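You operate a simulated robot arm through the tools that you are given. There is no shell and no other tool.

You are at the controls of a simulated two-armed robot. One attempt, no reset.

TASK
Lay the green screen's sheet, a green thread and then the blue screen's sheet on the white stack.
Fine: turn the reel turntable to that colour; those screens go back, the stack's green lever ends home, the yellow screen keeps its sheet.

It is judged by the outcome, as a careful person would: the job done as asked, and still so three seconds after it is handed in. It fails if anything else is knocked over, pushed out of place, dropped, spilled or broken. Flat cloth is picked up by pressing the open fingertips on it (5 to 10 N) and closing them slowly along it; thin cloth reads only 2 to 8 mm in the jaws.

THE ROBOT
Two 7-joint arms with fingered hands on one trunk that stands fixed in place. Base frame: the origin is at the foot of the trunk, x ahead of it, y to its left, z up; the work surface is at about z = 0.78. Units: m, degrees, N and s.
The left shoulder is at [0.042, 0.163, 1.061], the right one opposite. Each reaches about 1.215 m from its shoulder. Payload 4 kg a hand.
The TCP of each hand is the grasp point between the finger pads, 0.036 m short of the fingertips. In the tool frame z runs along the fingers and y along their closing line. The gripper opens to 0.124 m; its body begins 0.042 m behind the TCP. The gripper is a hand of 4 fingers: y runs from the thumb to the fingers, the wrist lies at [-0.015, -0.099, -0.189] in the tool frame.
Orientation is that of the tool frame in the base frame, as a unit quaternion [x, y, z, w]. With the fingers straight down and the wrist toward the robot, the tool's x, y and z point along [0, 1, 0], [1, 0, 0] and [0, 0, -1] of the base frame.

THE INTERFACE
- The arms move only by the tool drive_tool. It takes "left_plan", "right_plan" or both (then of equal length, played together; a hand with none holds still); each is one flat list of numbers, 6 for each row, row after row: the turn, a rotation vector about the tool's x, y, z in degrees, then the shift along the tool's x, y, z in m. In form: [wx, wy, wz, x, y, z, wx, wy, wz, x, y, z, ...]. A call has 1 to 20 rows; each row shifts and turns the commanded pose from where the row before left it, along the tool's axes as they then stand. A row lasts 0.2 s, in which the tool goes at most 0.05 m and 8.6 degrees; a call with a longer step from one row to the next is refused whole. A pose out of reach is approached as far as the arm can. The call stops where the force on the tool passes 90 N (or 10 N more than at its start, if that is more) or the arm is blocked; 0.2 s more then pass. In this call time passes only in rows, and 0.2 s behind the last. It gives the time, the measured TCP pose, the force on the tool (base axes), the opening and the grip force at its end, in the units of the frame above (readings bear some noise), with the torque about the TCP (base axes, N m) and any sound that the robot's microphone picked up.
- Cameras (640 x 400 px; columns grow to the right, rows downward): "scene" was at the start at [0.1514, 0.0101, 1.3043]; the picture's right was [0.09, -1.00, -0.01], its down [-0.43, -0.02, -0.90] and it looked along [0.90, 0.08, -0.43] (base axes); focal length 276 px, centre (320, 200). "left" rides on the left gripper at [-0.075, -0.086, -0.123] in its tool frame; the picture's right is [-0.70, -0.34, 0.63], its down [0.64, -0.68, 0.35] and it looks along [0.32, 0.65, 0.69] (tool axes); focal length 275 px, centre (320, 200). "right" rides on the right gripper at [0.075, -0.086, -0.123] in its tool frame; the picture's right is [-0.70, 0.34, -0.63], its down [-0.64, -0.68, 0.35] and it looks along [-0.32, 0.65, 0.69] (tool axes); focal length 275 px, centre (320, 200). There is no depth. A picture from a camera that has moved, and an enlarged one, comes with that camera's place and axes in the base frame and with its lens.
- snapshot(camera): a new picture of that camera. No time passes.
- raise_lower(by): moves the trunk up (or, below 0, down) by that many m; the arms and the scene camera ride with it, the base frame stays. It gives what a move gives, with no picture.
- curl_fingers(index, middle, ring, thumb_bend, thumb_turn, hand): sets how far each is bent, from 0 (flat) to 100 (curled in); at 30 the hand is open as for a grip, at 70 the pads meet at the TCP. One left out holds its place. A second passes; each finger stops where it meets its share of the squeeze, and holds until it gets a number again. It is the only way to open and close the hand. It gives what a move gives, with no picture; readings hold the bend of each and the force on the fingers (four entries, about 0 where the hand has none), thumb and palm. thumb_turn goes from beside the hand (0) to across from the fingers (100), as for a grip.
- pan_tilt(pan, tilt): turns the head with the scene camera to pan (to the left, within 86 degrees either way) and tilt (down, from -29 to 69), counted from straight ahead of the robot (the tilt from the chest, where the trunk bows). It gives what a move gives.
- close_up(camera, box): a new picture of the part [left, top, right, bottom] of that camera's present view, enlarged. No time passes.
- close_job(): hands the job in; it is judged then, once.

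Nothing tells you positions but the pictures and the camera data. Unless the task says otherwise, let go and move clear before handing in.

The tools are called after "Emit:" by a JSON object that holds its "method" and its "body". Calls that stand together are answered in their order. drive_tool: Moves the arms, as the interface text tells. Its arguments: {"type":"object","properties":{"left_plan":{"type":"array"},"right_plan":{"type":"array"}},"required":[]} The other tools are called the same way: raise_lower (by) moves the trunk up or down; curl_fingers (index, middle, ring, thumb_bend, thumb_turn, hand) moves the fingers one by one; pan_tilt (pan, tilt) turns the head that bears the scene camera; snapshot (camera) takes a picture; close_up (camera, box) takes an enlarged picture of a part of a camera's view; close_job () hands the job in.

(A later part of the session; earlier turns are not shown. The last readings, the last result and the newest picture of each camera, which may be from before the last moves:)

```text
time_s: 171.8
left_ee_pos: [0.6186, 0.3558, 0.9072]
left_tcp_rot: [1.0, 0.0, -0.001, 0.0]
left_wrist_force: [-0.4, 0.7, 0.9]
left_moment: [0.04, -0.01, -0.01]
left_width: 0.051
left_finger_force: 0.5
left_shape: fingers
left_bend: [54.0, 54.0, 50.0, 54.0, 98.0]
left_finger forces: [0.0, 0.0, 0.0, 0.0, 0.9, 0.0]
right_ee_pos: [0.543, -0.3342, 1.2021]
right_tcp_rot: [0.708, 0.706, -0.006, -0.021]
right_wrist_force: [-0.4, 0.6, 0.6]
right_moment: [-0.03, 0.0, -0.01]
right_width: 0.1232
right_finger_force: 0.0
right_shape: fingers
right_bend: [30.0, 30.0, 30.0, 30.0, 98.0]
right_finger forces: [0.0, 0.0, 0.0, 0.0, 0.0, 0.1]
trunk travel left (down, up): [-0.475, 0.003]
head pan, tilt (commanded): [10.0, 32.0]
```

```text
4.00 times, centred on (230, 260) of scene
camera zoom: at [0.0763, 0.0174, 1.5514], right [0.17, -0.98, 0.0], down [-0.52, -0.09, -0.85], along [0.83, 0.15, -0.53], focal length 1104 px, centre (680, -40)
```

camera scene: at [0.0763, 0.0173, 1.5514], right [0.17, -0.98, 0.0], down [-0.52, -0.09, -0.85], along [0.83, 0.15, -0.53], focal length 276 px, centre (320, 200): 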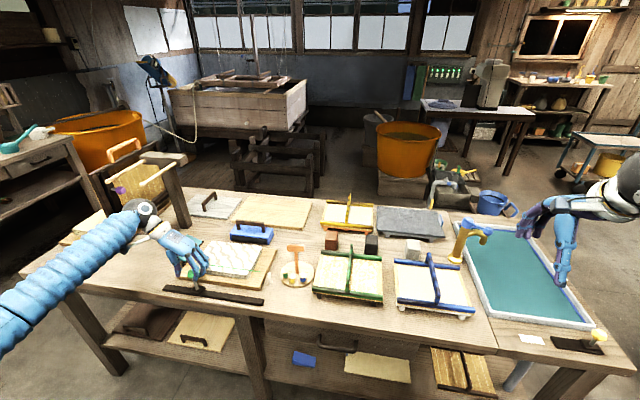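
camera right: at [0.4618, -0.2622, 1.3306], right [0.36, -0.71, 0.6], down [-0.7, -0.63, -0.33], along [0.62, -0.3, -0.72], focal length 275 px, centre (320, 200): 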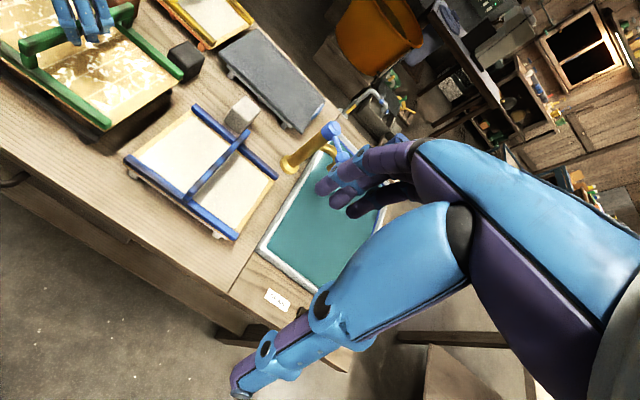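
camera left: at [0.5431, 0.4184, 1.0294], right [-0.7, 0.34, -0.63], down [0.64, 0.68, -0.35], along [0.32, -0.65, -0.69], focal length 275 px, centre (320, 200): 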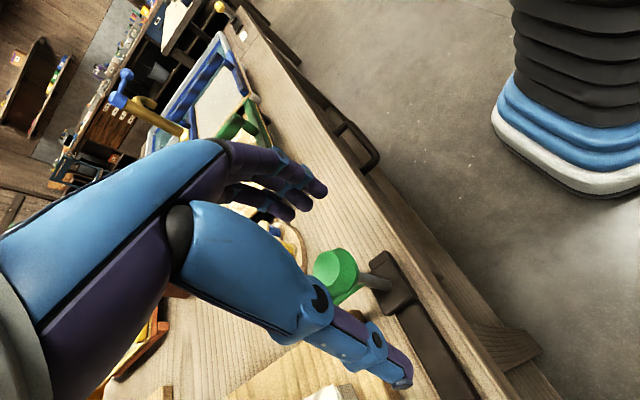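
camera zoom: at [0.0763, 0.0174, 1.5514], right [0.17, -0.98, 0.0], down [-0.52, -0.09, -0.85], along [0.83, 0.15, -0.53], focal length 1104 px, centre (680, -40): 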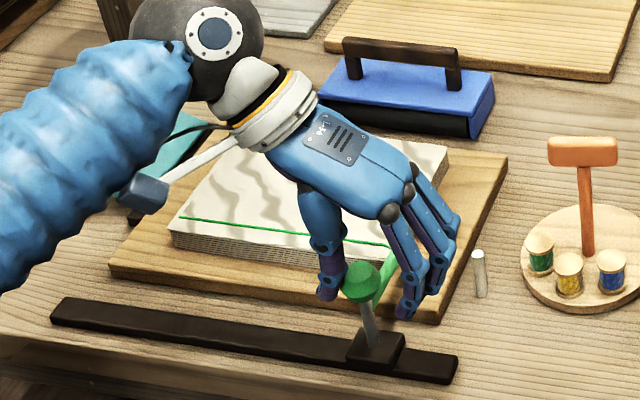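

Emit:
{"method": "drive_tool", "body": {"left_plan": [0, 0, 0, 0, 0.004, 0, 0, 0, 0, 0, 0.004, 0, 0, 0, 0, 0, 0.004, 0, 0, 0, 0, 0, 0.004, 0, 0, 0, 0, 0, 0.003, 0, 0, 0, 0, 0, 0.002, 0, 0, 0, 0, 0, 0, 0]}}

Emit:
{"method": "close_up", "body": {"camera": "scene", "box": [150, 210, 310, 310]}}

```text
time_s: 173.4
left_ee_pos: [0.6188, 0.3339, 0.9086]
left_tcp_rot: [1.0, -0.001, -0.001, 0.0]
left_wrist_force: [-1.0, -0.1, 0.0]
left_moment: [0.04, -0.02, -0.03]
left_width: 0.0509
left_finger_force: 0.8
left_shape: fingers
left_bend: [54.0, 54.0, 50.0, 54.0, 98.0]
left_finger forces: [0.1, 0.1, 0.1, 0.0, 1.0, 0.1]
right_ee_pos: [0.5427, -0.3332, 1.2024]
right_tcp_rot: [0.708, 0.706, -0.006, -0.022]
right_wrist_force: [-0.6, -0.6, 0.0]
right_moment: [0.02, 0.0, -0.01]
right_width: 0.123
right_finger_force: 0.2
right_shape: fingers
right_bend: [30.0, 30.0, 30.0, 30.0, 98.0]
right_finger forces: [0.0, 0.0, 0.0, 0.0, 0.0, 0.0]
trunk travel left (down, up): [-0.475, 0.003]
head pan, tilt (commanded): [10.0, 32.0]
```

```text
4.00 times, centred on (230, 260) of scene
camera zoom: at [0.0763, 0.0174, 1.5514], right [0.17, -0.98, 0.0], down [-0.52, -0.09, -0.85], along [0.83, 0.15, -0.53], focal length 1104 px, centre (680, -40)
```

zoom: 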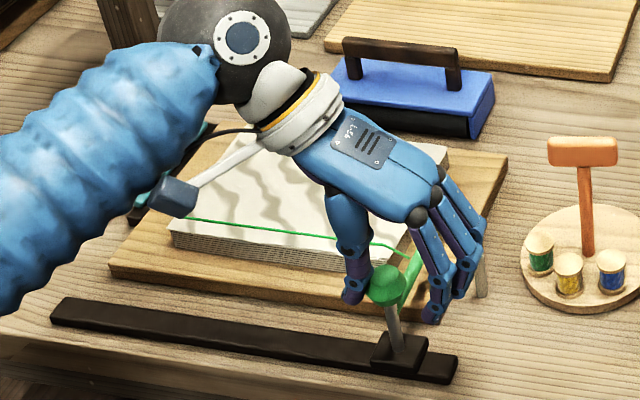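

Emit:
{"method": "drive_tool", "body": {"left_plan": [0, 0, 0, 0, 0.003, 0, 0, 0, 0, 0, 0.003, 0, 0, 0, 0, 0, 0.002, 0, 0, 0, 0, 0, 0.002, 0, 0, 0, 0, 0, 0, 0]}}

Emit:
{"method": "close_up", "body": {"camera": "scene", "box": [150, 210, 310, 310]}}

```text
time_s: 174.6
left_ee_pos: [0.6192, 0.3245, 0.9066]
left_tcp_rot: [1.0, 0.0, 0.001, 0.0]
left_wrist_force: [-0.4, 0.9, 0.9]
left_moment: [0.04, 0.02, 0.01]
left_width: 0.0511
left_finger_force: 0.7
left_shape: fingers
left_bend: [54.0, 54.0, 50.0, 54.0, 98.0]
left_finger forces: [0.0, 0.0, 0.0, 0.1, 1.0, 0.0]
right_ee_pos: [0.5437, -0.3342, 1.2021]
right_tcp_rot: [0.708, 0.706, -0.005, -0.021]
right_wrist_force: [0.8, 1.1, -0.5]
right_moment: [0.03, -0.03, 0.01]
right_width: 0.1231
right_finger_force: 0.0
right_shape: fingers
right_bend: [30.0, 30.0, 30.0, 30.0, 98.0]
right_finger forces: [0.0, 0.0, 0.1, 0.1, 0.1, 0.1]
trunk travel left (down, up): [-0.475, 0.003]
head pan, tilt (commanded): [10.0, 32.0]
```

```text
4.00 times, centred on (230, 260) of scene
camera zoom: at [0.0763, 0.0174, 1.5514], right [0.17, -0.98, 0.0], down [-0.52, -0.09, -0.85], along [0.83, 0.15, -0.53], focal length 1104 px, centre (680, -40)
```

zoom: 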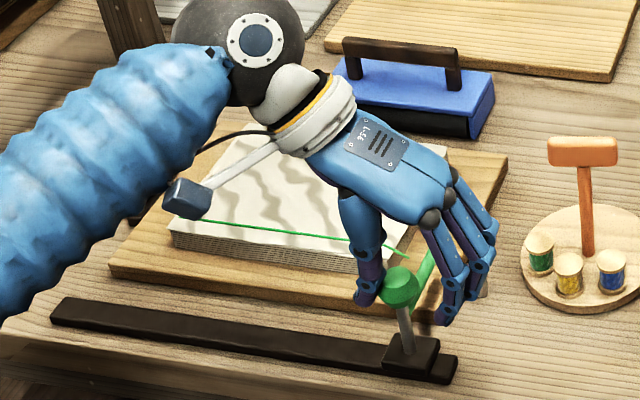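

Emit:
{"method": "drive_tool", "body": {"left_plan": [0, 0, 0, 0, 0.002, 0, 0, 0, 0, 0, 0.002, 0, 0, 0, 0, 0, 0, 0]}}

Emit:
{"method": "close_up", "body": {"camera": "scene", "box": [150, 210, 310, 310]}}

```text
time_s: 175.4
left_ee_pos: [0.6189, 0.3207, 0.906]
left_tcp_rot: [1.0, 0.0, 0.0, 0.0]
left_wrist_force: [0.2, 3.3, 0.7]
left_moment: [0.08, 0.03, 0.01]
left_width: 0.0533
left_finger_force: 1.4
left_shape: fingers
left_bend: [54.0, 54.0, 50.0, 53.0, 98.0]
left_finger forces: [0.0, 0.0, 0.0, 0.0, 3.3, 0.1]
right_ee_pos: [0.5434, -0.3344, 1.2028]
right_tcp_rot: [0.708, 0.706, -0.005, -0.022]
right_wrist_force: [-0.1, 0.5, -0.2]
right_moment: [-0.01, 0.04, -0.03]
right_width: 0.1231
right_finger_force: 0.1
right_shape: fingers
right_bend: [30.0, 30.0, 30.0, 30.0, 98.0]
right_finger forces: [0.0, 0.0, 0.1, 0.0, 0.0, 0.0]
trunk travel left (down, up): [-0.475, 0.003]
head pan, tilt (commanded): [10.0, 32.0]
```

```text
4.00 times, centred on (230, 260) of scene
camera zoom: at [0.0763, 0.0176, 1.5514], right [0.17, -0.98, 0.0], down [-0.52, -0.09, -0.85], along [0.83, 0.15, -0.53], focal length 1104 px, centre (680, -40)
```

zoom: 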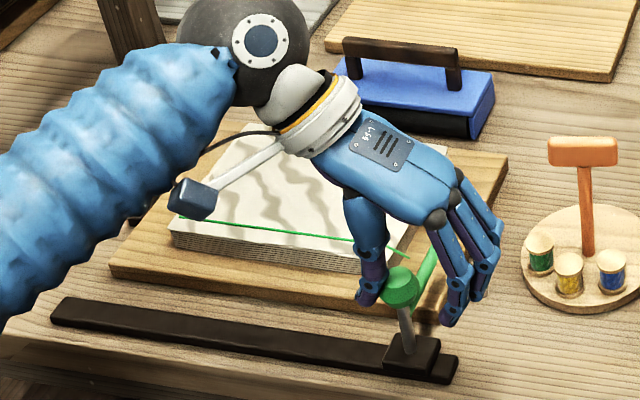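

The lever is back against its home stop. I'll open, lift straight off, and take a good look at the stack.

Emit:
{"method": "curl_fingers", "body": {"hand": "left", "index": 32, "middle": 32, "ring": 32, "thumb_bend": 32}}

Emit:
{"method": "drive_tool", "body": {"left_plan": [0, 0, 0, 0, 0, -0.01, 0, 0, 0, 0, 0, -0.02, 0, 0, 0, 0, 0, -0.025, 0, 0, 0, 0, 0, -0.025, 0, 0, 0, 0, 0, -0.025, 0, 0, 0, 0, 0, -0.025, 0, 0, 0, 0, 0, -0.025, 0, 0, 0, 0.03, 0.01, -0.01, 0, 0, 0, 0.03, 0.03, 0, 0, 0, 0, 0.03, 0.03, 0, 0, 0, 0, 0.03, 0.03, 0, 0, 0, 0, 0.02, 0.03, 0, 0, 0, 0, 0, 0.04, 0, 0, 0, 0, 0, 0.04, 0, 0, 0, 0, 0, 0.04, 0, 0, 0, 0, 0, 0.04, 0, 0, 0, 0, 0, 0.03, 0, 0, 0, 0, 0, 0, 0]}}

Emit:
{"method": "snapshot", "body": {"camera": "scene"}}

Emit:
{"method": "close_up", "body": {"camera": "scene", "box": [150, 210, 310, 310]}}

```text
time_s: 176.4
left_ee_pos: [0.6183, 0.3208, 0.9091]
left_tcp_rot: [1.0, 0.0, 0.0, 0.0]
left_wrist_force: [0.3, 1.2, 0.6]
left_moment: [0.02, -0.01, -0.02]
left_width: 0.1174
left_finger_force: 0.1
left_shape: fingers
left_bend: [32.0, 32.0, 32.0, 32.0, 96.0]
left_finger forces: [0.1, 0.1, 0.1, 0.1, 0.0, 0.0]
right_ee_pos: [0.5447, -0.3342, 1.2025]
right_tcp_rot: [0.708, 0.706, -0.005, -0.022]
right_wrist_force: [0.4, -0.3, -0.6]
right_moment: [-0.02, 0.02, -0.03]
right_width: 0.1233
right_finger_force: 0.1
right_shape: fingers
right_bend: [30.0, 30.0, 30.0, 30.0, 98.0]
right_finger forces: [0.1, 0.1, 0.0, 0.0, 0.0, 0.1]
trunk travel left (down, up): [-0.475, 0.003]
head pan, tilt (commanded): [10.0, 32.0]
```

```text
time_s: 180.2
left_ee_pos: [0.7614, 0.0032, 1.0706]
left_tcp_rot: [1.0, -0.001, 0.001, 0.0]
left_wrist_force: [-0.7, 0.4, 0.1]
left_moment: [0.01, -0.02, 0.0]
left_width: 0.1173
left_finger_force: 0.1
left_shape: fingers
left_bend: [32.0, 32.0, 32.0, 32.0, 96.0]
left_finger forces: [0.1, 0.0, 0.0, 0.1, 0.1, 0.0]
right_ee_pos: [0.5422, -0.3335, 1.2031]
right_tcp_rot: [0.709, 0.705, -0.006, -0.021]
right_wrist_force: [-0.3, -1.0, -0.3]
right_moment: [-0.02, 0.0, 0.02]
right_width: 0.1233
right_finger_force: 0.0
right_shape: fingers
right_bend: [30.0, 30.0, 30.0, 30.0, 98.0]
right_finger forces: [0.0, 0.0, 0.0, 0.0, 0.1, 0.1]
trunk travel left (down, up): [-0.475, 0.003]
head pan, tilt (commanded): [10.0, 32.0]
```

```text
taken
camera scene: at [0.0763, 0.0179, 1.5514], right [0.17, -0.98, 0.0], down [-0.52, -0.09, -0.85], along [0.83, 0.15, -0.53], focal length 276 px, centre (320, 200)
```

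scene: 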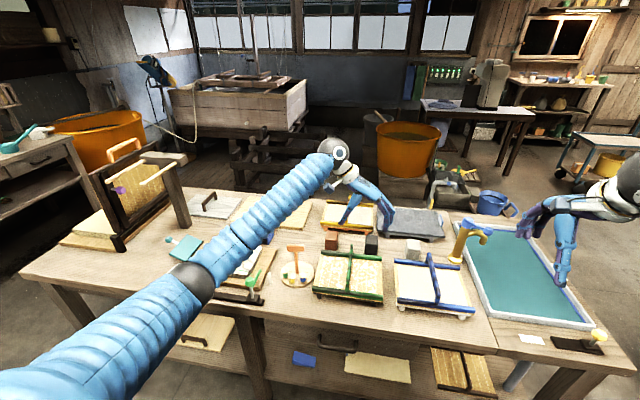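

```text
4.00 times, centred on (230, 260) of scene
camera zoom: at [0.0763, 0.0179, 1.5514], right [0.17, -0.98, 0.0], down [-0.52, -0.09, -0.85], along [0.83, 0.15, -0.53], focal length 1104 px, centre (680, -40)
```

zoom: 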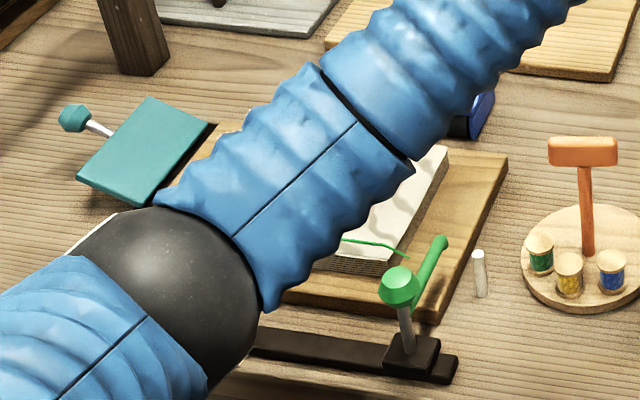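

Lever home, thread in place, green reel at the peg. Now for the blue screen: I'll move the right hand further aside and measure blue relative to green.

Emit:
{"method": "drive_tool", "body": {"right_plan": [0, 0, 0, -0.02, 0, 0, 0, 0, 0, -0.03, 0, 0, 0, 0, 0, -0.03, 0, 0, 0, 0, 0, -0.03, 0, 0, 0, 0, 0, -0.03, 0, 0, 0, 0, 0, 0, 0, 0]}}

Emit:
{"method": "close_up", "body": {"camera": "scene", "box": [300, 230, 400, 310]}}

Emit:
{"method": "close_up", "body": {"camera": "scene", "box": [380, 240, 490, 325]}}

```text
time_s: 181.6
left_ee_pos: [0.7609, 0.0034, 1.0721]
left_tcp_rot: [1.0, 0.001, 0.0, 0.0]
left_wrist_force: [0.4, 0.0, -0.1]
left_moment: [0.03, -0.02, 0.02]
left_width: 0.1173
left_finger_force: 0.1
left_shape: fingers
left_bend: [32.0, 32.0, 32.0, 32.0, 96.0]
left_finger forces: [0.0, 0.0, 0.0, 0.1, 0.0, 0.0]
right_ee_pos: [0.5415, -0.4745, 1.1978]
right_tcp_rot: [0.708, 0.706, -0.006, -0.022]
right_wrist_force: [0.0, 0.1, -0.3]
right_moment: [0.0, 0.01, -0.01]
right_width: 0.1229
right_finger_force: 0.0
right_shape: fingers
right_bend: [30.0, 30.0, 30.0, 30.0, 98.0]
right_finger forces: [0.0, 0.0, 0.0, 0.1, 0.0, 0.1]
trunk travel left (down, up): [-0.475, 0.003]
head pan, tilt (commanded): [10.0, 32.0]
```

```text
5.00 times, centred on (350, 270) of scene
camera zoom: at [0.0771, 0.0174, 1.5513], right [0.17, -0.98, 0.0], down [-0.52, -0.09, -0.85], along [0.83, 0.15, -0.53], focal length 1380 px, centre (170, -150)
```

zoom: 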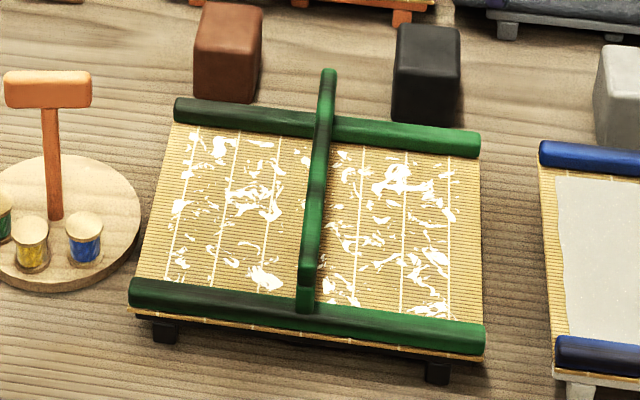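

```text
4.71 times, centred on (435, 282) of scene
camera zoom: at [0.0771, 0.0174, 1.5513], right [0.17, -0.98, 0.0], down [-0.52, -0.09, -0.85], along [0.83, 0.15, -0.53], focal length 1299 px, centre (-221, -188)
```

zoom: 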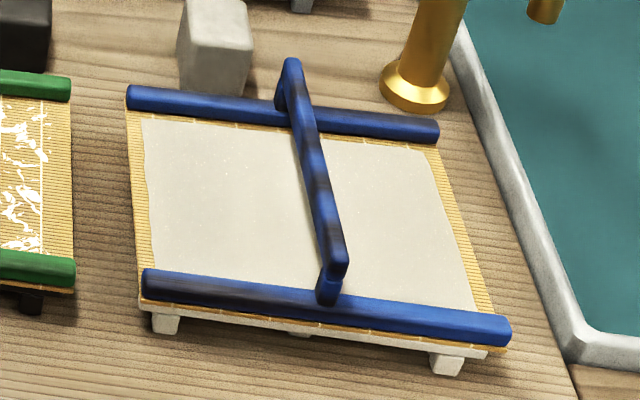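

Blue is centred near (0.768, −0.235), same yaw as green, and sits about 6 mm right of its stand's centre. I'll use the same hand pose relative to the handle that worked for green.

Emit:
{"method": "drive_tool", "body": {"left_plan": [0, 0, 7.5, 0, 0, 0, 0, 0, 7.5, 0, 0, 0, 0, 0, 7.5, 0, 0, 0, 0, 0, 7.5, 0, 0, 0, -4.42, 3.65, 0, 0, 0, 0, -4.42, 3.65, 0, 0, 0, 0, -4.42, 3.65, 0, 0, 0, 0, 0, 0, 0, 0.0065, 0.012, 0.0043, 0, 0, 0, 0.0135, 0.0245, 0.0085, 0, 0, 0, 0.0135, 0.0245, 0.0085, 0, 0, 0, 0.0135, 0.0245, 0.0085, 0, 0, 0, 0.0135, 0.0245, 0.0085, 0, 0, 0, 0.0135, 0.0245, 0.0085, 0, 0, 0, 0.0135, 0.0245, 0.0085, 0, 0, 0, 0.0135, 0.0245, 0.0085, 0, 0, 0, 0.0065, 0.012, 0.0043, 0, 0, 0, 0, 0, 0, 0, 0, 0, 0, 0, 0]}}

Emit:
{"method": "snapshot", "body": {"camera": "scene"}}

Emit:
{"method": "snapshot", "body": {"camera": "left"}}

```text
time_s: 185.4
left_ee_pos: [0.7561, -0.2335, 1.0736]
left_tcp_rot: [0.955, -0.256, 0.063, 0.136]
left_wrist_force: [0.4, -0.1, 0.0]
left_moment: [0.0, -0.01, -0.01]
left_width: 0.1174
left_finger_force: 0.1
left_shape: fingers
left_bend: [32.0, 32.0, 32.0, 32.0, 96.0]
left_finger forces: [0.0, 0.0, 0.0, 0.0, 0.1, 0.0]
right_ee_pos: [0.5417, -0.4759, 1.1984]
right_tcp_rot: [0.708, 0.706, -0.005, -0.021]
right_wrist_force: [-0.3, -0.2, 0.0]
right_moment: [0.03, -0.01, 0.0]
right_width: 0.1231
right_finger_force: 0.0
right_shape: fingers
right_bend: [30.0, 30.0, 30.0, 30.0, 98.0]
right_finger forces: [0.0, 0.0, 0.0, 0.0, 0.0, 0.1]
trunk travel left (down, up): [-0.475, 0.003]
head pan, tilt (commanded): [10.0, 32.0]
```

```text
taken
camera scene: at [0.0764, 0.0167, 1.5514], right [0.17, -0.98, 0.0], down [-0.52, -0.09, -0.85], along [0.83, 0.15, -0.53], focal length 276 px, centre (320, 200)
```

scene: 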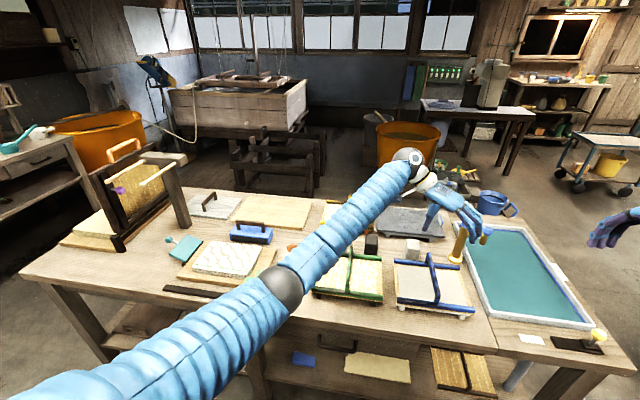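

```text
taken
camera left: at [0.7286, -0.0909, 1.1556], right [-0.4, 0.42, -0.81], down [0.92, 0.16, -0.36], along [-0.02, -0.89, -0.45], focal length 275 px, centre (320, 200)
```

left: 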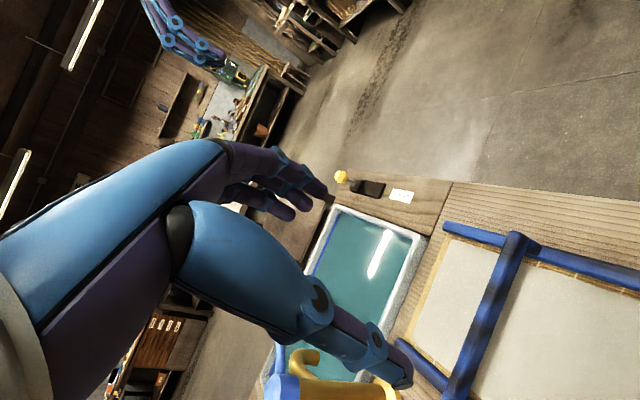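

Pose set above blue. Descending partway to check against the handle.

Emit:
{"method": "drive_tool", "body": {"left_plan": [0, 0, 0, -0.0017, -0.0022, 0.0085, 0, 0, 0, -0.0034, -0.0045, 0.017, 0, 0, 0, -0.0034, -0.0045, 0.017, 0, 0, 0, -0.0034, -0.0045, 0.017, 0, 0, 0, -0.0034, -0.0045, 0.017, 0, 0, 0, -0.0034, -0.0045, 0.017, 0, 0, 0, -0.0034, -0.0045, 0.017, 0, 0, 0, -0.0034, -0.0045, 0.017, 0, 0, 0, -0.0017, -0.0022, 0.0085, 0, 0, 0, 0, 0, 0, 0, 0, 0, 0, 0, 0]}}

Emit:
{"method": "close_up", "body": {"camera": "scene", "box": [380, 220, 490, 320]}}

Emit:
{"method": "snapshot", "body": {"camera": "left"}}

```text
time_s: 187.8
left_ee_pos: [0.7593, -0.2292, 0.9284]
left_tcp_rot: [0.955, -0.256, 0.063, 0.136]
left_wrist_force: [-0.1, -0.3, 0.7]
left_moment: [0.0, -0.01, -0.01]
left_width: 0.1172
left_finger_force: 0.1
left_shape: fingers
left_bend: [32.0, 32.0, 32.0, 32.0, 96.0]
left_finger forces: [0.0, 0.1, 0.1, 0.1, 0.0, 0.0]
right_ee_pos: [0.5419, -0.4752, 1.1982]
right_tcp_rot: [0.707, 0.706, -0.006, -0.022]
right_wrist_force: [0.7, 0.5, -1.0]
right_moment: [0.01, -0.01, -0.01]
right_width: 0.123
right_finger_force: 0.0
right_shape: fingers
right_bend: [30.0, 30.0, 30.0, 30.0, 98.0]
right_finger forces: [0.0, 0.1, 0.0, 0.0, 0.1, 0.0]
trunk travel left (down, up): [-0.475, 0.003]
head pan, tilt (commanded): [10.0, 32.0]
```

```text
4.00 times, centred on (435, 270) of scene
camera zoom: at [0.0764, 0.0169, 1.5514], right [0.17, -0.98, 0.0], down [-0.52, -0.09, -0.85], along [0.83, 0.15, -0.53], focal length 1104 px, centre (-140, -80)
```

zoom: 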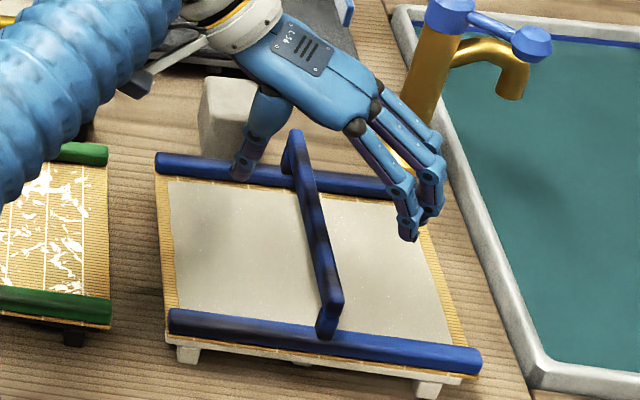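

```text
taken
camera left: at [0.7302, -0.0877, 1.0114], right [-0.4, 0.42, -0.81], down [0.92, 0.16, -0.36], along [-0.02, -0.89, -0.45], focal length 275 px, centre (320, 200)
```

left: 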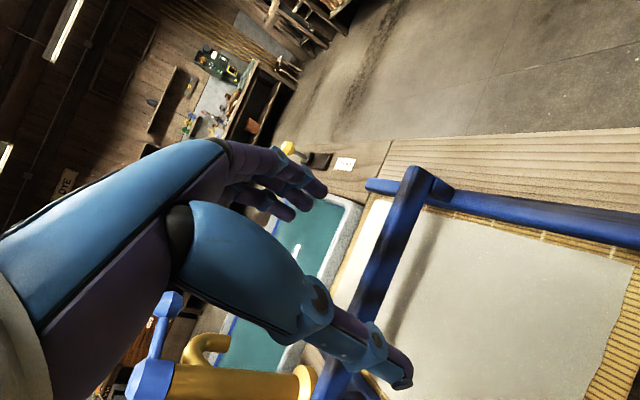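

Emit:
{"method": "drive_tool", "body": {"left_plan": [0, 0, 0, -0.0011, -0.0013, 0.0055, 0, 0, 0, -0.0015, -0.0018, 0.0077, 0, 0, 0, -0.0015, -0.0018, 0.0077, 0, 0, 0, -0.0015, -0.0018, 0.0077, 0, 0, 0, -0.0011, -0.0013, 0.0055, 0, 0, 0, -0.0005, -0.0006, 0.0025, 0, 0, 0, 0, 0, 0, 0, 0, 0, 0, 0, 0]}}

Emit:
{"method": "curl_fingers", "body": {"hand": "left", "index": 56, "middle": 56, "ring": 56, "thumb_bend": 56}}

Emit:
{"method": "close_up", "body": {"camera": "scene", "box": [390, 240, 480, 310]}}

Emit:
{"method": "snapshot", "body": {"camera": "left"}}

```text
time_s: 189.6
left_ee_pos: [0.7587, -0.23, 0.8923]
left_tcp_rot: [0.955, -0.255, 0.062, 0.136]
left_wrist_force: [0.7, 0.1, 0.3]
left_moment: [-0.02, 0.0, 0.02]
left_width: 0.1172
left_finger_force: 0.0
left_shape: fingers
left_bend: [32.0, 32.0, 32.0, 32.0, 96.0]
left_finger forces: [0.0, 0.0, 0.0, 0.0, 0.1, 0.0]
right_ee_pos: [0.5418, -0.4754, 1.1993]
right_tcp_rot: [0.707, 0.707, -0.006, -0.022]
right_wrist_force: [-0.4, 0.5, 0.0]
right_moment: [0.02, 0.0, 0.01]
right_width: 0.1231
right_finger_force: 0.0
right_shape: fingers
right_bend: [30.0, 30.0, 30.0, 30.0, 98.0]
right_finger forces: [0.0, 0.1, 0.0, 0.0, 0.0, 0.0]
trunk travel left (down, up): [-0.475, 0.003]
head pan, tilt (commanded): [10.0, 32.0]
```

```text
time_s: 190.6
left_ee_pos: [0.7574, -0.2298, 0.8914]
left_tcp_rot: [0.955, -0.256, 0.063, 0.136]
left_wrist_force: [-0.1, 0.2, 0.6]
left_moment: [0.01, 0.01, 0.03]
left_width: 0.0435
left_finger_force: 0.0
left_shape: fingers
left_bend: [56.0, 56.0, 56.0, 56.0, 99.0]
left_finger forces: [0.0, 0.0, 0.0, 0.0, 0.0, 0.0]
right_ee_pos: [0.5416, -0.4745, 1.1995]
right_tcp_rot: [0.708, 0.706, -0.005, -0.022]
right_wrist_force: [-0.5, 0.5, 0.4]
right_moment: [0.03, 0.01, 0.0]
right_width: 0.1232
right_finger_force: 0.0
right_shape: fingers
right_bend: [30.0, 30.0, 30.0, 30.0, 98.0]
right_finger forces: [0.1, 0.0, 0.1, 0.1, 0.0, 0.0]
trunk travel left (down, up): [-0.475, 0.003]
head pan, tilt (commanded): [10.0, 32.0]
```

```text
5.71 times, centred on (435, 275) of scene
camera zoom: at [0.0764, 0.0169, 1.5514], right [0.17, -0.98, 0.0], down [-0.52, -0.09, -0.85], along [0.83, 0.15, -0.53], focal length 1577 px, centre (-337, -229)
```

zoom: 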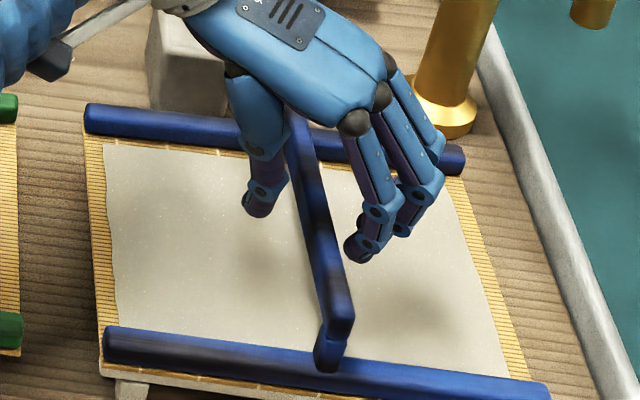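

```text
taken
camera left: at [0.7301, -0.0882, 0.974], right [-0.4, 0.42, -0.81], down [0.92, 0.16, -0.36], along [-0.02, -0.89, -0.45], focal length 275 px, centre (320, 200)
```

left: 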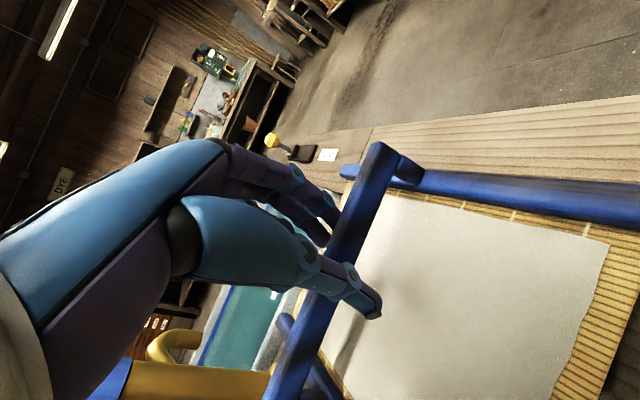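

Same relation as with green. Closing in two gentle steps.

Emit:
{"method": "curl_fingers", "body": {"hand": "left", "index": 64, "middle": 66, "ring": 68, "thumb_bend": 64}}

Emit:
{"method": "close_up", "body": {"camera": "scene", "box": [390, 240, 480, 310]}}

```text
time_s: 191.6
left_ee_pos: [0.7585, -0.2297, 0.8917]
left_tcp_rot: [0.955, -0.256, 0.062, 0.137]
left_wrist_force: [-0.3, -1.0, -0.7]
left_moment: [0.0, -0.05, 0.07]
left_width: 0.0206
left_finger_force: 0.4
left_shape: fingers
left_bend: [63.0, 66.0, 68.0, 64.0, 100.0]
left_finger forces: [0.5, 0.0, 0.1, 0.0, 0.2, 0.1]
right_ee_pos: [0.5415, -0.475, 1.198]
right_tcp_rot: [0.708, 0.706, -0.005, -0.021]
right_wrist_force: [-0.3, -0.2, 0.6]
right_moment: [0.03, -0.01, -0.03]
right_width: 0.123
right_finger_force: 0.1
right_shape: fingers
right_bend: [30.0, 30.0, 30.0, 30.0, 98.0]
right_finger forces: [0.0, 0.0, 0.0, 0.0, 0.1, 0.0]
trunk travel left (down, up): [-0.475, 0.003]
head pan, tilt (commanded): [10.0, 32.0]
```

```text
5.71 times, centred on (435, 275) of scene
camera zoom: at [0.0764, 0.0169, 1.5514], right [0.17, -0.98, 0.0], down [-0.52, -0.09, -0.85], along [0.83, 0.15, -0.53], focal length 1577 px, centre (-337, -229)
```

zoom: 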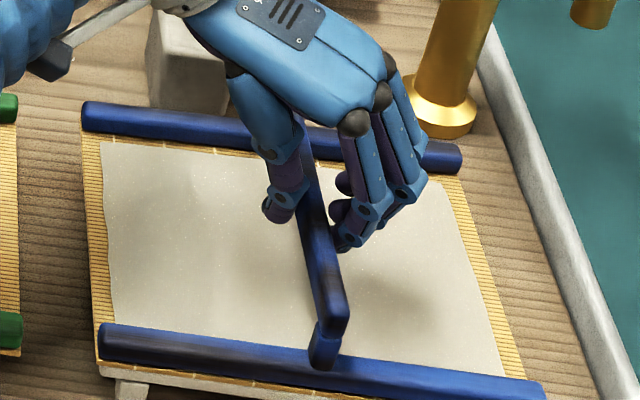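

Emit:
{"method": "curl_fingers", "body": {"hand": "left", "index": 68, "middle": 72, "ring": 75, "thumb_bend": 68}}

Emit:
{"method": "close_up", "body": {"camera": "scene", "box": [390, 240, 480, 310]}}

Emit:
{"method": "snapshot", "body": {"camera": "left"}}

```text
time_s: 192.6
left_ee_pos: [0.7579, -0.2295, 0.8904]
left_tcp_rot: [0.955, -0.256, 0.062, 0.137]
left_wrist_force: [-0.6, -0.3, -0.3]
left_moment: [0.03, 0.0, -0.06]
left_width: 0.0178
left_finger_force: 7.8
left_shape: fingers
left_bend: [65.0, 71.0, 74.0, 66.0, 99.0]
left_finger forces: [2.9, 1.9, 2.4, 0.0, 8.2, 0.0]
right_ee_pos: [0.5421, -0.4759, 1.1993]
right_tcp_rot: [0.708, 0.706, -0.006, -0.022]
right_wrist_force: [-0.7, 0.6, -0.2]
right_moment: [-0.01, 0.01, -0.01]
right_width: 0.1233
right_finger_force: 0.0
right_shape: fingers
right_bend: [30.0, 30.0, 30.0, 30.0, 98.0]
right_finger forces: [0.1, 0.0, 0.0, 0.0, 0.0, 0.0]
trunk travel left (down, up): [-0.475, 0.003]
head pan, tilt (commanded): [10.0, 32.0]
```

```text
5.71 times, centred on (435, 275) of scene
camera zoom: at [0.0765, 0.0169, 1.5514], right [0.17, -0.98, 0.0], down [-0.52, -0.09, -0.85], along [0.83, 0.15, -0.53], focal length 1577 px, centre (-337, -229)
```

zoom: 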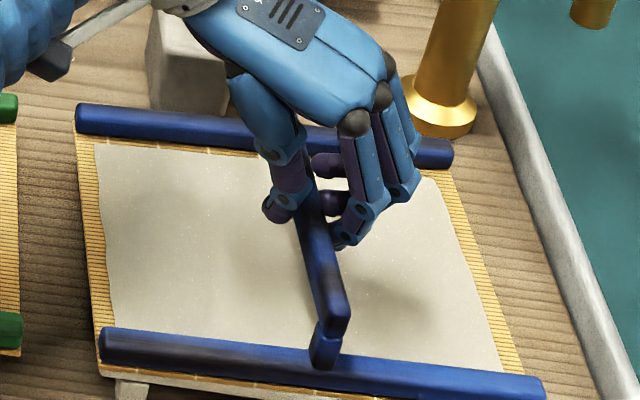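

```text
taken
camera left: at [0.7301, -0.0883, 0.974], right [-0.4, 0.42, -0.81], down [0.92, 0.16, -0.36], along [-0.02, -0.89, -0.45], focal length 275 px, centre (320, 200)
```

left: 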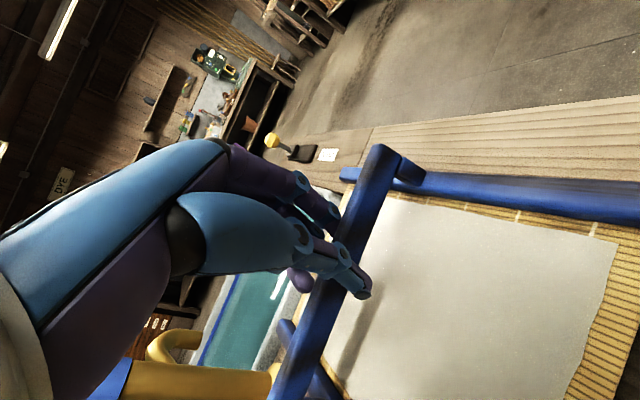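

Good grip. Lifting slowly and checking level.

Emit:
{"method": "drive_tool", "body": {"left_plan": [0, 0, 0, 0.0004, 0.0005, -0.002, 0, 0, 0, 0.0006, 0.0007, -0.003, 0, 0, 0, 0.0008, 0.0009, -0.004, 0, 0, 0, 0.001, 0.0011, -0.0048, 0, 0, 0, 0.0015, 0.0018, -0.0076, 0, 0, 0, 0.0015, 0.0018, -0.0076, 0, 0, 0, 0.0015, 0.0018, -0.0076, 0, 0, 0, 0, 0, 0, 0, 0, 0, 0, 0, 0]}}

Emit:
{"method": "close_up", "body": {"camera": "scene", "box": [380, 220, 490, 320]}}

Emit:
{"method": "snapshot", "body": {"camera": "left"}}

```text
time_s: 194.6
left_ee_pos: [0.7586, -0.2306, 0.9288]
left_tcp_rot: [0.955, -0.257, 0.062, 0.136]
left_wrist_force: [0.9, 0.3, -0.9]
left_moment: [0.01, 0.04, -0.01]
left_width: 0.0175
left_finger_force: 8.1
left_shape: fingers
left_bend: [65.0, 71.0, 74.0, 66.0, 99.0]
left_finger forces: [3.7, 1.8, 1.9, 0.0, 8.0, 0.0]
right_ee_pos: [0.5414, -0.4743, 1.1987]
right_tcp_rot: [0.708, 0.706, -0.006, -0.022]
right_wrist_force: [-0.1, 0.8, 1.1]
right_moment: [-0.01, -0.01, 0.01]
right_width: 0.123
right_finger_force: 0.2
right_shape: fingers
right_bend: [30.0, 30.0, 30.0, 30.0, 98.0]
right_finger forces: [0.0, 0.0, 0.0, 0.0, 0.0, 0.0]
trunk travel left (down, up): [-0.475, 0.003]
head pan, tilt (commanded): [10.0, 32.0]
```

```text
4.00 times, centred on (435, 270) of scene
camera zoom: at [0.0765, 0.0169, 1.5514], right [0.17, -0.98, 0.0], down [-0.52, -0.09, -0.85], along [0.83, 0.15, -0.53], focal length 1104 px, centre (-140, -80)
```

zoom: 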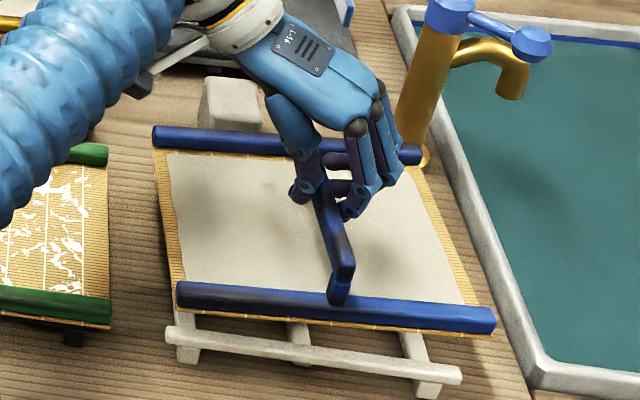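

```text
taken
camera left: at [0.73, -0.0884, 1.0117], right [-0.4, 0.42, -0.81], down [0.92, 0.16, -0.36], along [-0.02, -0.89, -0.45], focal length 275 px, centre (320, 200)
```

left: 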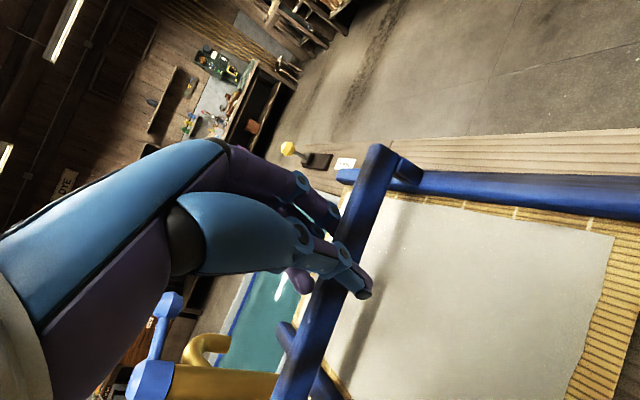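

Level and secure. Raising and carrying it left over the other items at a safe height.

Emit:
{"method": "drive_tool", "body": {"left_plan": [0, 0, 0, 0.0015, 0.0019, -0.008, 0, 0, 0, 0.0031, 0.0038, -0.0159, 0, 0, 0, 0.0031, 0.0038, -0.0159, 0, 0, 0, 0.0031, 0.0038, -0.0159, 0, 0, 0, 0.0031, 0.0038, -0.0159, 0, 0, 0, 0.0031, 0.0038, -0.0159, 0, 0, 0, 0.0031, 0.0038, -0.0159, 0, 0, 0, 0.0031, 0.0038, -0.0159, 0, 0, 0, 0.0031, 0.0038, -0.0159, 0, 0, 0, 0.0015, 0.0019, -0.008, 0, 0, 0, -0.0057, -0.01, -0.0035, 0, 0, 0, -0.01138, -0.01997, -0.00701, 0, 0, 0, -0.01138, -0.01997, -0.00701, 0, 0, 0, -0.01138, -0.01997, -0.00701, 0, 0, 0, -0.01138, -0.01997, -0.00701, 0, 0, 0, -0.01138, -0.01997, -0.00701, 0, 0, 0, -0.01138, -0.01997, -0.00701, 0, 0, 0, -0.01138, -0.01997, -0.00701, 0, 0, 0, -0.01138, -0.01997, -0.00701, 0, 0, 0, -0.01138, -0.01997, -0.00701]}}

Emit:
{"method": "drive_tool", "body": {"left_plan": [0, 0, 0, -0.01138, -0.01997, -0.00701, 0, 0, 0, -0.01138, -0.01997, -0.00701, 0, 0, 0, -0.01138, -0.01997, -0.00701, 0, 0, 0, -0.01138, -0.01997, -0.00701, 0, 0, 0, -0.01138, -0.01997, -0.00701, 0, 0, 0, -0.01138, -0.01997, -0.00701, 0, 0, 0, -0.01138, -0.01997, -0.00701, 0, 0, 0, -0.01138, -0.01997, -0.00701, 0, 0, 0, -0.01138, -0.01997, -0.00701, 0, 0, 0, -0.01138, -0.01997, -0.00701, 0, 0, 0, -0.01138, -0.01997, -0.00701, 0, 0, 0, -0.01138, -0.01997, -0.00701, 0, 0, 0, -0.01138, -0.01997, -0.00701, 0, 0, 0, -0.01138, -0.01997, -0.00701, 0, 0, 0, -0.01138, -0.01997, -0.00701, 0, 0, 0, -0.01138, -0.01997, -0.00701, 0, 0, 0, -0.01138, -0.01997, -0.00701, 0, 0, 0, -0.01138, -0.01997, -0.00701, 0, 0, 0, -0.01138, -0.01997, -0.00701, 0, 0, 0, -0.0057, -0.01, -0.0035]}}

Emit:
{"method": "snapshot", "body": {"camera": "scene"}}

```text
time_s: 198.8
left_ee_pos: [0.7557, -0.0, 1.0771]
left_tcp_rot: [0.955, -0.257, 0.063, 0.136]
left_wrist_force: [-0.4, 0.5, -1.9]
left_moment: [0.04, 0.01, -0.01]
left_width: 0.0178
left_finger_force: 8.0
left_shape: fingers
left_bend: [65.0, 71.0, 74.0, 66.0, 99.0]
left_finger forces: [3.6, 1.8, 2.1, 0.0, 7.8, 0.0]
right_ee_pos: [0.5412, -0.4741, 1.1992]
right_tcp_rot: [0.708, 0.706, -0.006, -0.021]
right_wrist_force: [0.2, -0.8, 0.4]
right_moment: [-0.01, 0.01, 0.0]
right_width: 0.1231
right_finger_force: 0.1
right_shape: fingers
right_bend: [30.0, 30.0, 30.0, 30.0, 98.0]
right_finger forces: [0.1, 0.1, 0.0, 0.0, 0.1, 0.0]
trunk travel left (down, up): [-0.475, 0.003]
head pan, tilt (commanded): [10.0, 32.0]
```

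```text
time_s: 203.0
left_ee_pos: [0.7557, 0.4696, 1.078]
left_tcp_rot: [0.955, -0.256, 0.061, 0.136]
left_wrist_force: [0.2, 0.7, -0.5]
left_moment: [0.03, 0.02, -0.01]
left_width: 0.0177
left_finger_force: 7.0
left_shape: fingers
left_bend: [65.0, 71.0, 74.0, 66.0, 99.0]
left_finger forces: [3.4, 1.9, 2.0, 0.1, 7.6, 0.0]
right_ee_pos: [0.5411, -0.4746, 1.1981]
right_tcp_rot: [0.709, 0.705, -0.006, -0.021]
right_wrist_force: [0.1, 0.0, 0.4]
right_moment: [0.0, 0.0, 0.02]
right_width: 0.1231
right_finger_force: 0.1
right_shape: fingers
right_bend: [30.0, 30.0, 30.0, 30.0, 98.0]
right_finger forces: [0.1, 0.0, 0.1, 0.0, 0.0, 0.0]
trunk travel left (down, up): [-0.475, 0.003]
head pan, tilt (commanded): [10.0, 32.0]
```

```text
taken
camera scene: at [0.0765, 0.0173, 1.5514], right [0.17, -0.98, 0.0], down [-0.52, -0.09, -0.85], along [0.83, 0.15, -0.53], focal length 276 px, centre (320, 200)
```

scene: 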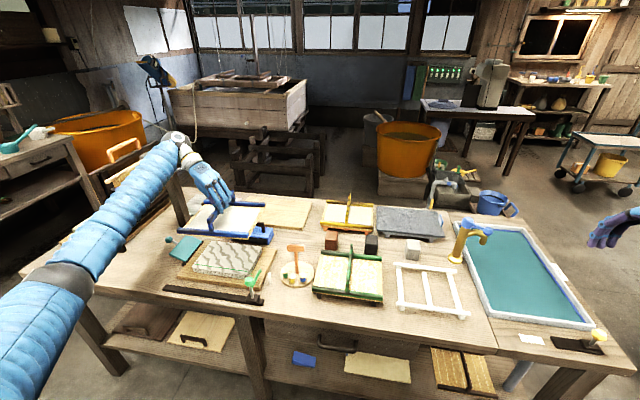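

Blue is above the stack. I'll bring the right camera back to its side-view position to align as precisely as before.

Emit:
{"method": "drive_tool", "body": {"right_plan": [0, 0, 0, 0.03, 0, 0, 0, 0, 0, 0.042, 0, 0, 0, 0, 0, 0.042, 0, 0, 0, 0, 0, 0.042, 0, 0, 0, 0, 0, 0.042, 0, 0, 0, 0, 0, 0.042, 0, 0, 0, 0, 0, 0.042, 0, 0, 0, 0, 0, 0.038, 0, 0, 0, 0, -7.5, 0, 0, 0, 0, 0, -7.5, 0, 0, 0, 0, 0, -7.5, 0, 0, 0, 0, 0, -7.5, 0, 0, 0, 0, 0, -7.5, 0, 0, 0, 0, 0, -7.5, 0, 0, 0, 0, 0, -7.5, 0, 0, 0, 0, 0, -7.5, 0, 0, 0, 0, 0, 0, 0, 0, 0]}}

Emit:
{"method": "close_up", "body": {"camera": "scene", "box": [150, 215, 310, 310]}}

```text
time_s: 206.6
left_ee_pos: [0.7565, 0.4691, 1.0784]
left_tcp_rot: [0.955, -0.256, 0.062, 0.137]
left_wrist_force: [0.3, -0.1, -0.4]
left_moment: [0.0, 0.0, -0.02]
left_width: 0.0176
left_finger_force: 7.2
left_shape: fingers
left_bend: [65.0, 71.0, 74.0, 66.0, 99.0]
left_finger forces: [3.4, 1.8, 2.1, 0.0, 7.6, 0.1]
right_ee_pos: [0.5436, -0.1549, 1.207]
right_tcp_rot: [0.26, 0.965, 0.007, -0.021]
right_wrist_force: [-0.2, -0.4, 0.1]
right_moment: [-0.01, -0.01, -0.01]
right_width: 0.1233
right_finger_force: 0.1
right_shape: fingers
right_bend: [30.0, 30.0, 30.0, 30.0, 98.0]
right_finger forces: [0.1, 0.0, 0.1, 0.1, 0.1, 0.0]
trunk travel left (down, up): [-0.475, 0.003]
head pan, tilt (commanded): [10.0, 32.0]
```

```text
4.00 times, centred on (230, 262) of scene
camera zoom: at [0.0763, 0.0174, 1.5514], right [0.17, -0.98, 0.0], down [-0.52, -0.09, -0.85], along [0.83, 0.15, -0.53], focal length 1104 px, centre (680, -50)
```

zoom: 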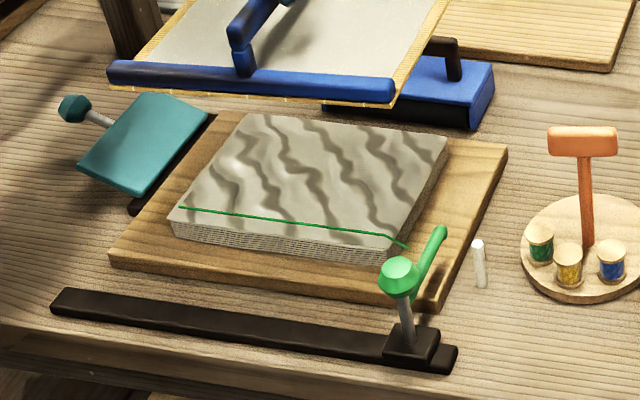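

Emit:
{"method": "drive_tool", "body": {"right_plan": [0, 0, 0, 0.008, 0.016, 0.01, 0, 0, 0, 0.0153, 0.0322, 0.0211, 0, 0, 0, 0.0153, 0.0322, 0.0211, 0, 0, 0, 0.0153, 0.0322, 0.0211, 0, 0, 0, 0.0153, 0.0322, 0.0211, 0, 0, 0, 0.0153, 0.0322, 0.0211, 0, 0, 0, 0.0153, 0.0322, 0.0211, 0, 0, 0, 0.0153, 0.0322, 0.0211, 0, 0, 0, 0.0153, 0.0322, 0.0211, 0, 0, 0, 0.008, 0.016, 0.01, -6.5, 0, 0, 0, 0, 0, -6.5, 0, 0, 0, 0, 0, -6.5, 0, 0, 0, 0, 0, -6.5, 0, 0, 0, 0, 0, -6.5, 0, 0, 0, 0, 0, -6.5, 0, 0, 0, 0, 0, -6.5, 0, 0, 0, 0, 0, -6.5, 0, 0, 0, 0, 0, -6.5, 0, 0, 0, 0, 0, 0, 0, 0, 0, 0, 0]}}

Emit:
{"method": "snapshot", "body": {"camera": "right"}}

Emit:
{"method": "snapshot", "body": {"camera": "scene"}}

```text
time_s: 210.8
left_ee_pos: [0.7557, 0.4693, 1.0787]
left_tcp_rot: [0.955, -0.256, 0.062, 0.136]
left_wrist_force: [-0.6, 0.6, -1.0]
left_moment: [0.06, 0.01, 0.01]
left_width: 0.0176
left_finger_force: 7.3
left_shape: fingers
left_bend: [65.0, 71.0, 74.0, 66.0, 99.0]
left_finger forces: [3.3, 1.9, 1.9, 0.0, 7.6, 0.0]
right_ee_pos: [0.5627, 0.1688, 1.0234]
right_tcp_rot: [0.238, 0.839, 0.477, 0.109]
right_wrist_force: [-1.0, 0.4, 0.0]
right_moment: [-0.01, -0.01, 0.01]
right_width: 0.1233
right_finger_force: 0.0
right_shape: fingers
right_bend: [30.0, 30.0, 30.0, 30.0, 98.0]
right_finger forces: [0.0, 0.0, 0.0, 0.0, 0.0, 0.0]
trunk travel left (down, up): [-0.475, 0.003]
head pan, tilt (commanded): [10.0, 32.0]
```

```text
taken
camera right: at [0.4219, 0.0786, 1.0189], right [0.44, -0.68, 0.59], down [0.5, -0.36, -0.79], along [0.75, 0.64, 0.18], focal length 275 px, centre (320, 200)
```

right: 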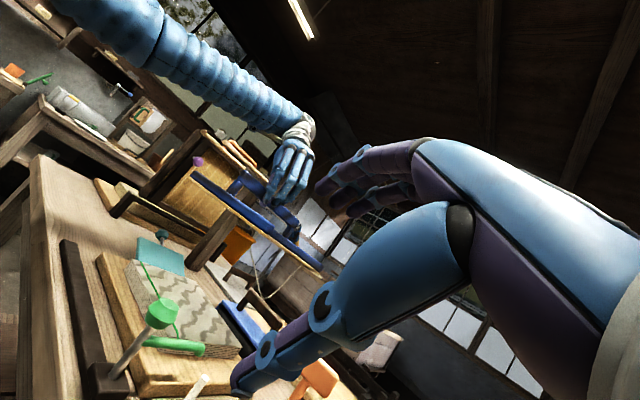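

```text
taken
camera scene: at [0.0769, 0.0176, 1.5514], right [0.17, -0.98, 0.0], down [-0.52, -0.09, -0.85], along [0.83, 0.15, -0.53], focal length 276 px, centre (320, 200)
```

scene: 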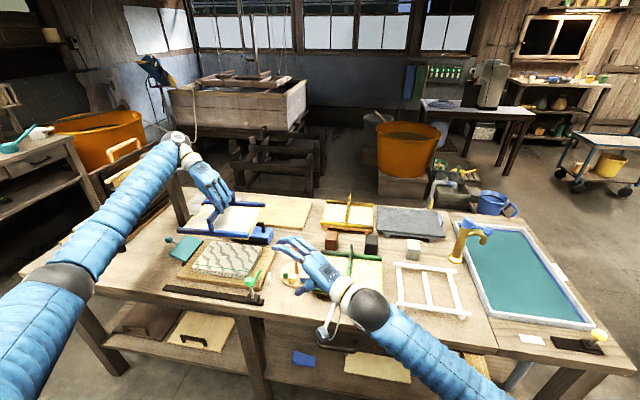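

Lowering blue to about 4 cm above the stack for measurement.

Emit:
{"method": "drive_tool", "body": {"left_plan": [0, 0, 0, -0.0017, -0.0033, 0.0076, 0, 0, 0, -0.0033, -0.0067, 0.0153, 0, 0, 0, -0.0033, -0.0067, 0.0153, 0, 0, 0, -0.0033, -0.0067, 0.0153, 0, 0, 0, -0.0033, -0.0067, 0.0153, 0, 0, 0, -0.0033, -0.0067, 0.0153, 0, 0, 0, -0.0033, -0.0067, 0.0153, 0, 0, 0, -0.0033, -0.0067, 0.0153, 0, 0, 0, -0.0017, -0.0033, 0.0077, 0, 0, 0, 0, 0, 0, 0, 0, 0, 0, 0, 0]}}

Emit:
{"method": "close_up", "body": {"camera": "scene", "box": [178, 225, 278, 295]}}

Emit:
{"method": "close_up", "body": {"camera": "right", "box": [130, 190, 250, 290]}}

Emit:
{"method": "close_up", "body": {"camera": "right", "box": [60, 160, 280, 400]}}

```text
time_s: 213.2
left_ee_pos: [0.7665, 0.4912, 0.9437]
left_tcp_rot: [0.955, -0.257, 0.063, 0.136]
left_wrist_force: [-1.1, 0.2, -1.0]
left_moment: [-0.03, 0.05, 0.01]
left_width: 0.0174
left_finger_force: 7.3
left_shape: fingers
left_bend: [65.0, 71.0, 74.0, 66.0, 99.0]
left_finger forces: [3.3, 1.9, 2.1, 0.0, 7.5, 0.0]
right_ee_pos: [0.5621, 0.1699, 1.0239]
right_tcp_rot: [0.237, 0.84, 0.476, 0.108]
right_wrist_force: [0.0, 0.0, -0.7]
right_moment: [0.01, -0.01, 0.03]
right_width: 0.1231
right_finger_force: 0.0
right_shape: fingers
right_bend: [30.0, 30.0, 30.0, 30.0, 98.0]
right_finger forces: [0.0, 0.0, 0.0, 0.0, 0.0, 0.1]
trunk travel left (down, up): [-0.475, 0.003]
head pan, tilt (commanded): [10.0, 32.0]
```

```text
5.71 times, centred on (228, 260) of scene
camera zoom: at [0.0767, 0.0176, 1.5514], right [0.17, -0.98, 0.0], down [-0.52, -0.09, -0.85], along [0.83, 0.15, -0.53], focal length 1577 px, centre (846, -143)
```

zoom: 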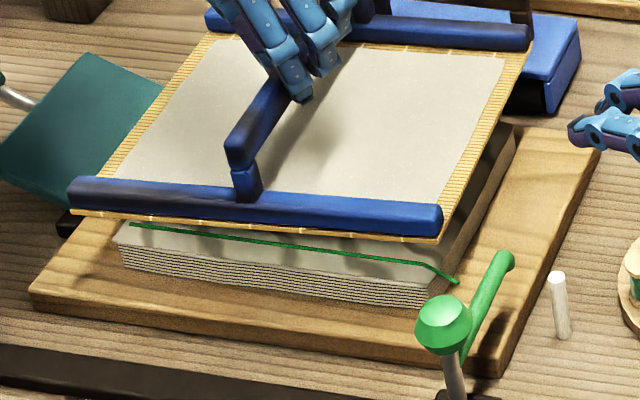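

```text
4.00 times, centred on (190, 240) of right
camera zoom: at [0.4217, 0.0786, 1.0191], right [0.44, -0.68, 0.59], down [0.5, -0.36, -0.79], along [0.75, 0.64, 0.18], focal length 1101 px, centre (840, 40)
```

zoom: 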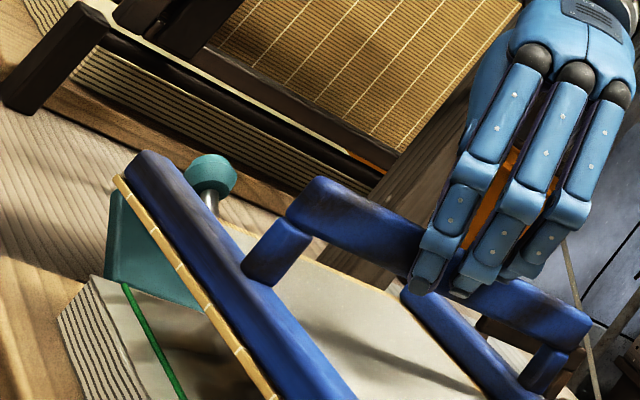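

```text
1.67 times, centred on (170, 280) of right
camera zoom: at [0.4217, 0.0786, 1.0191], right [0.44, -0.68, 0.59], down [0.5, -0.36, -0.79], along [0.75, 0.64, 0.18], focal length 459 px, centre (570, 67)
```

zoom: 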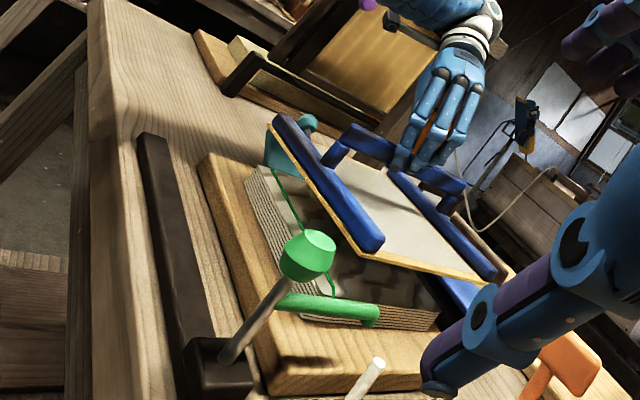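

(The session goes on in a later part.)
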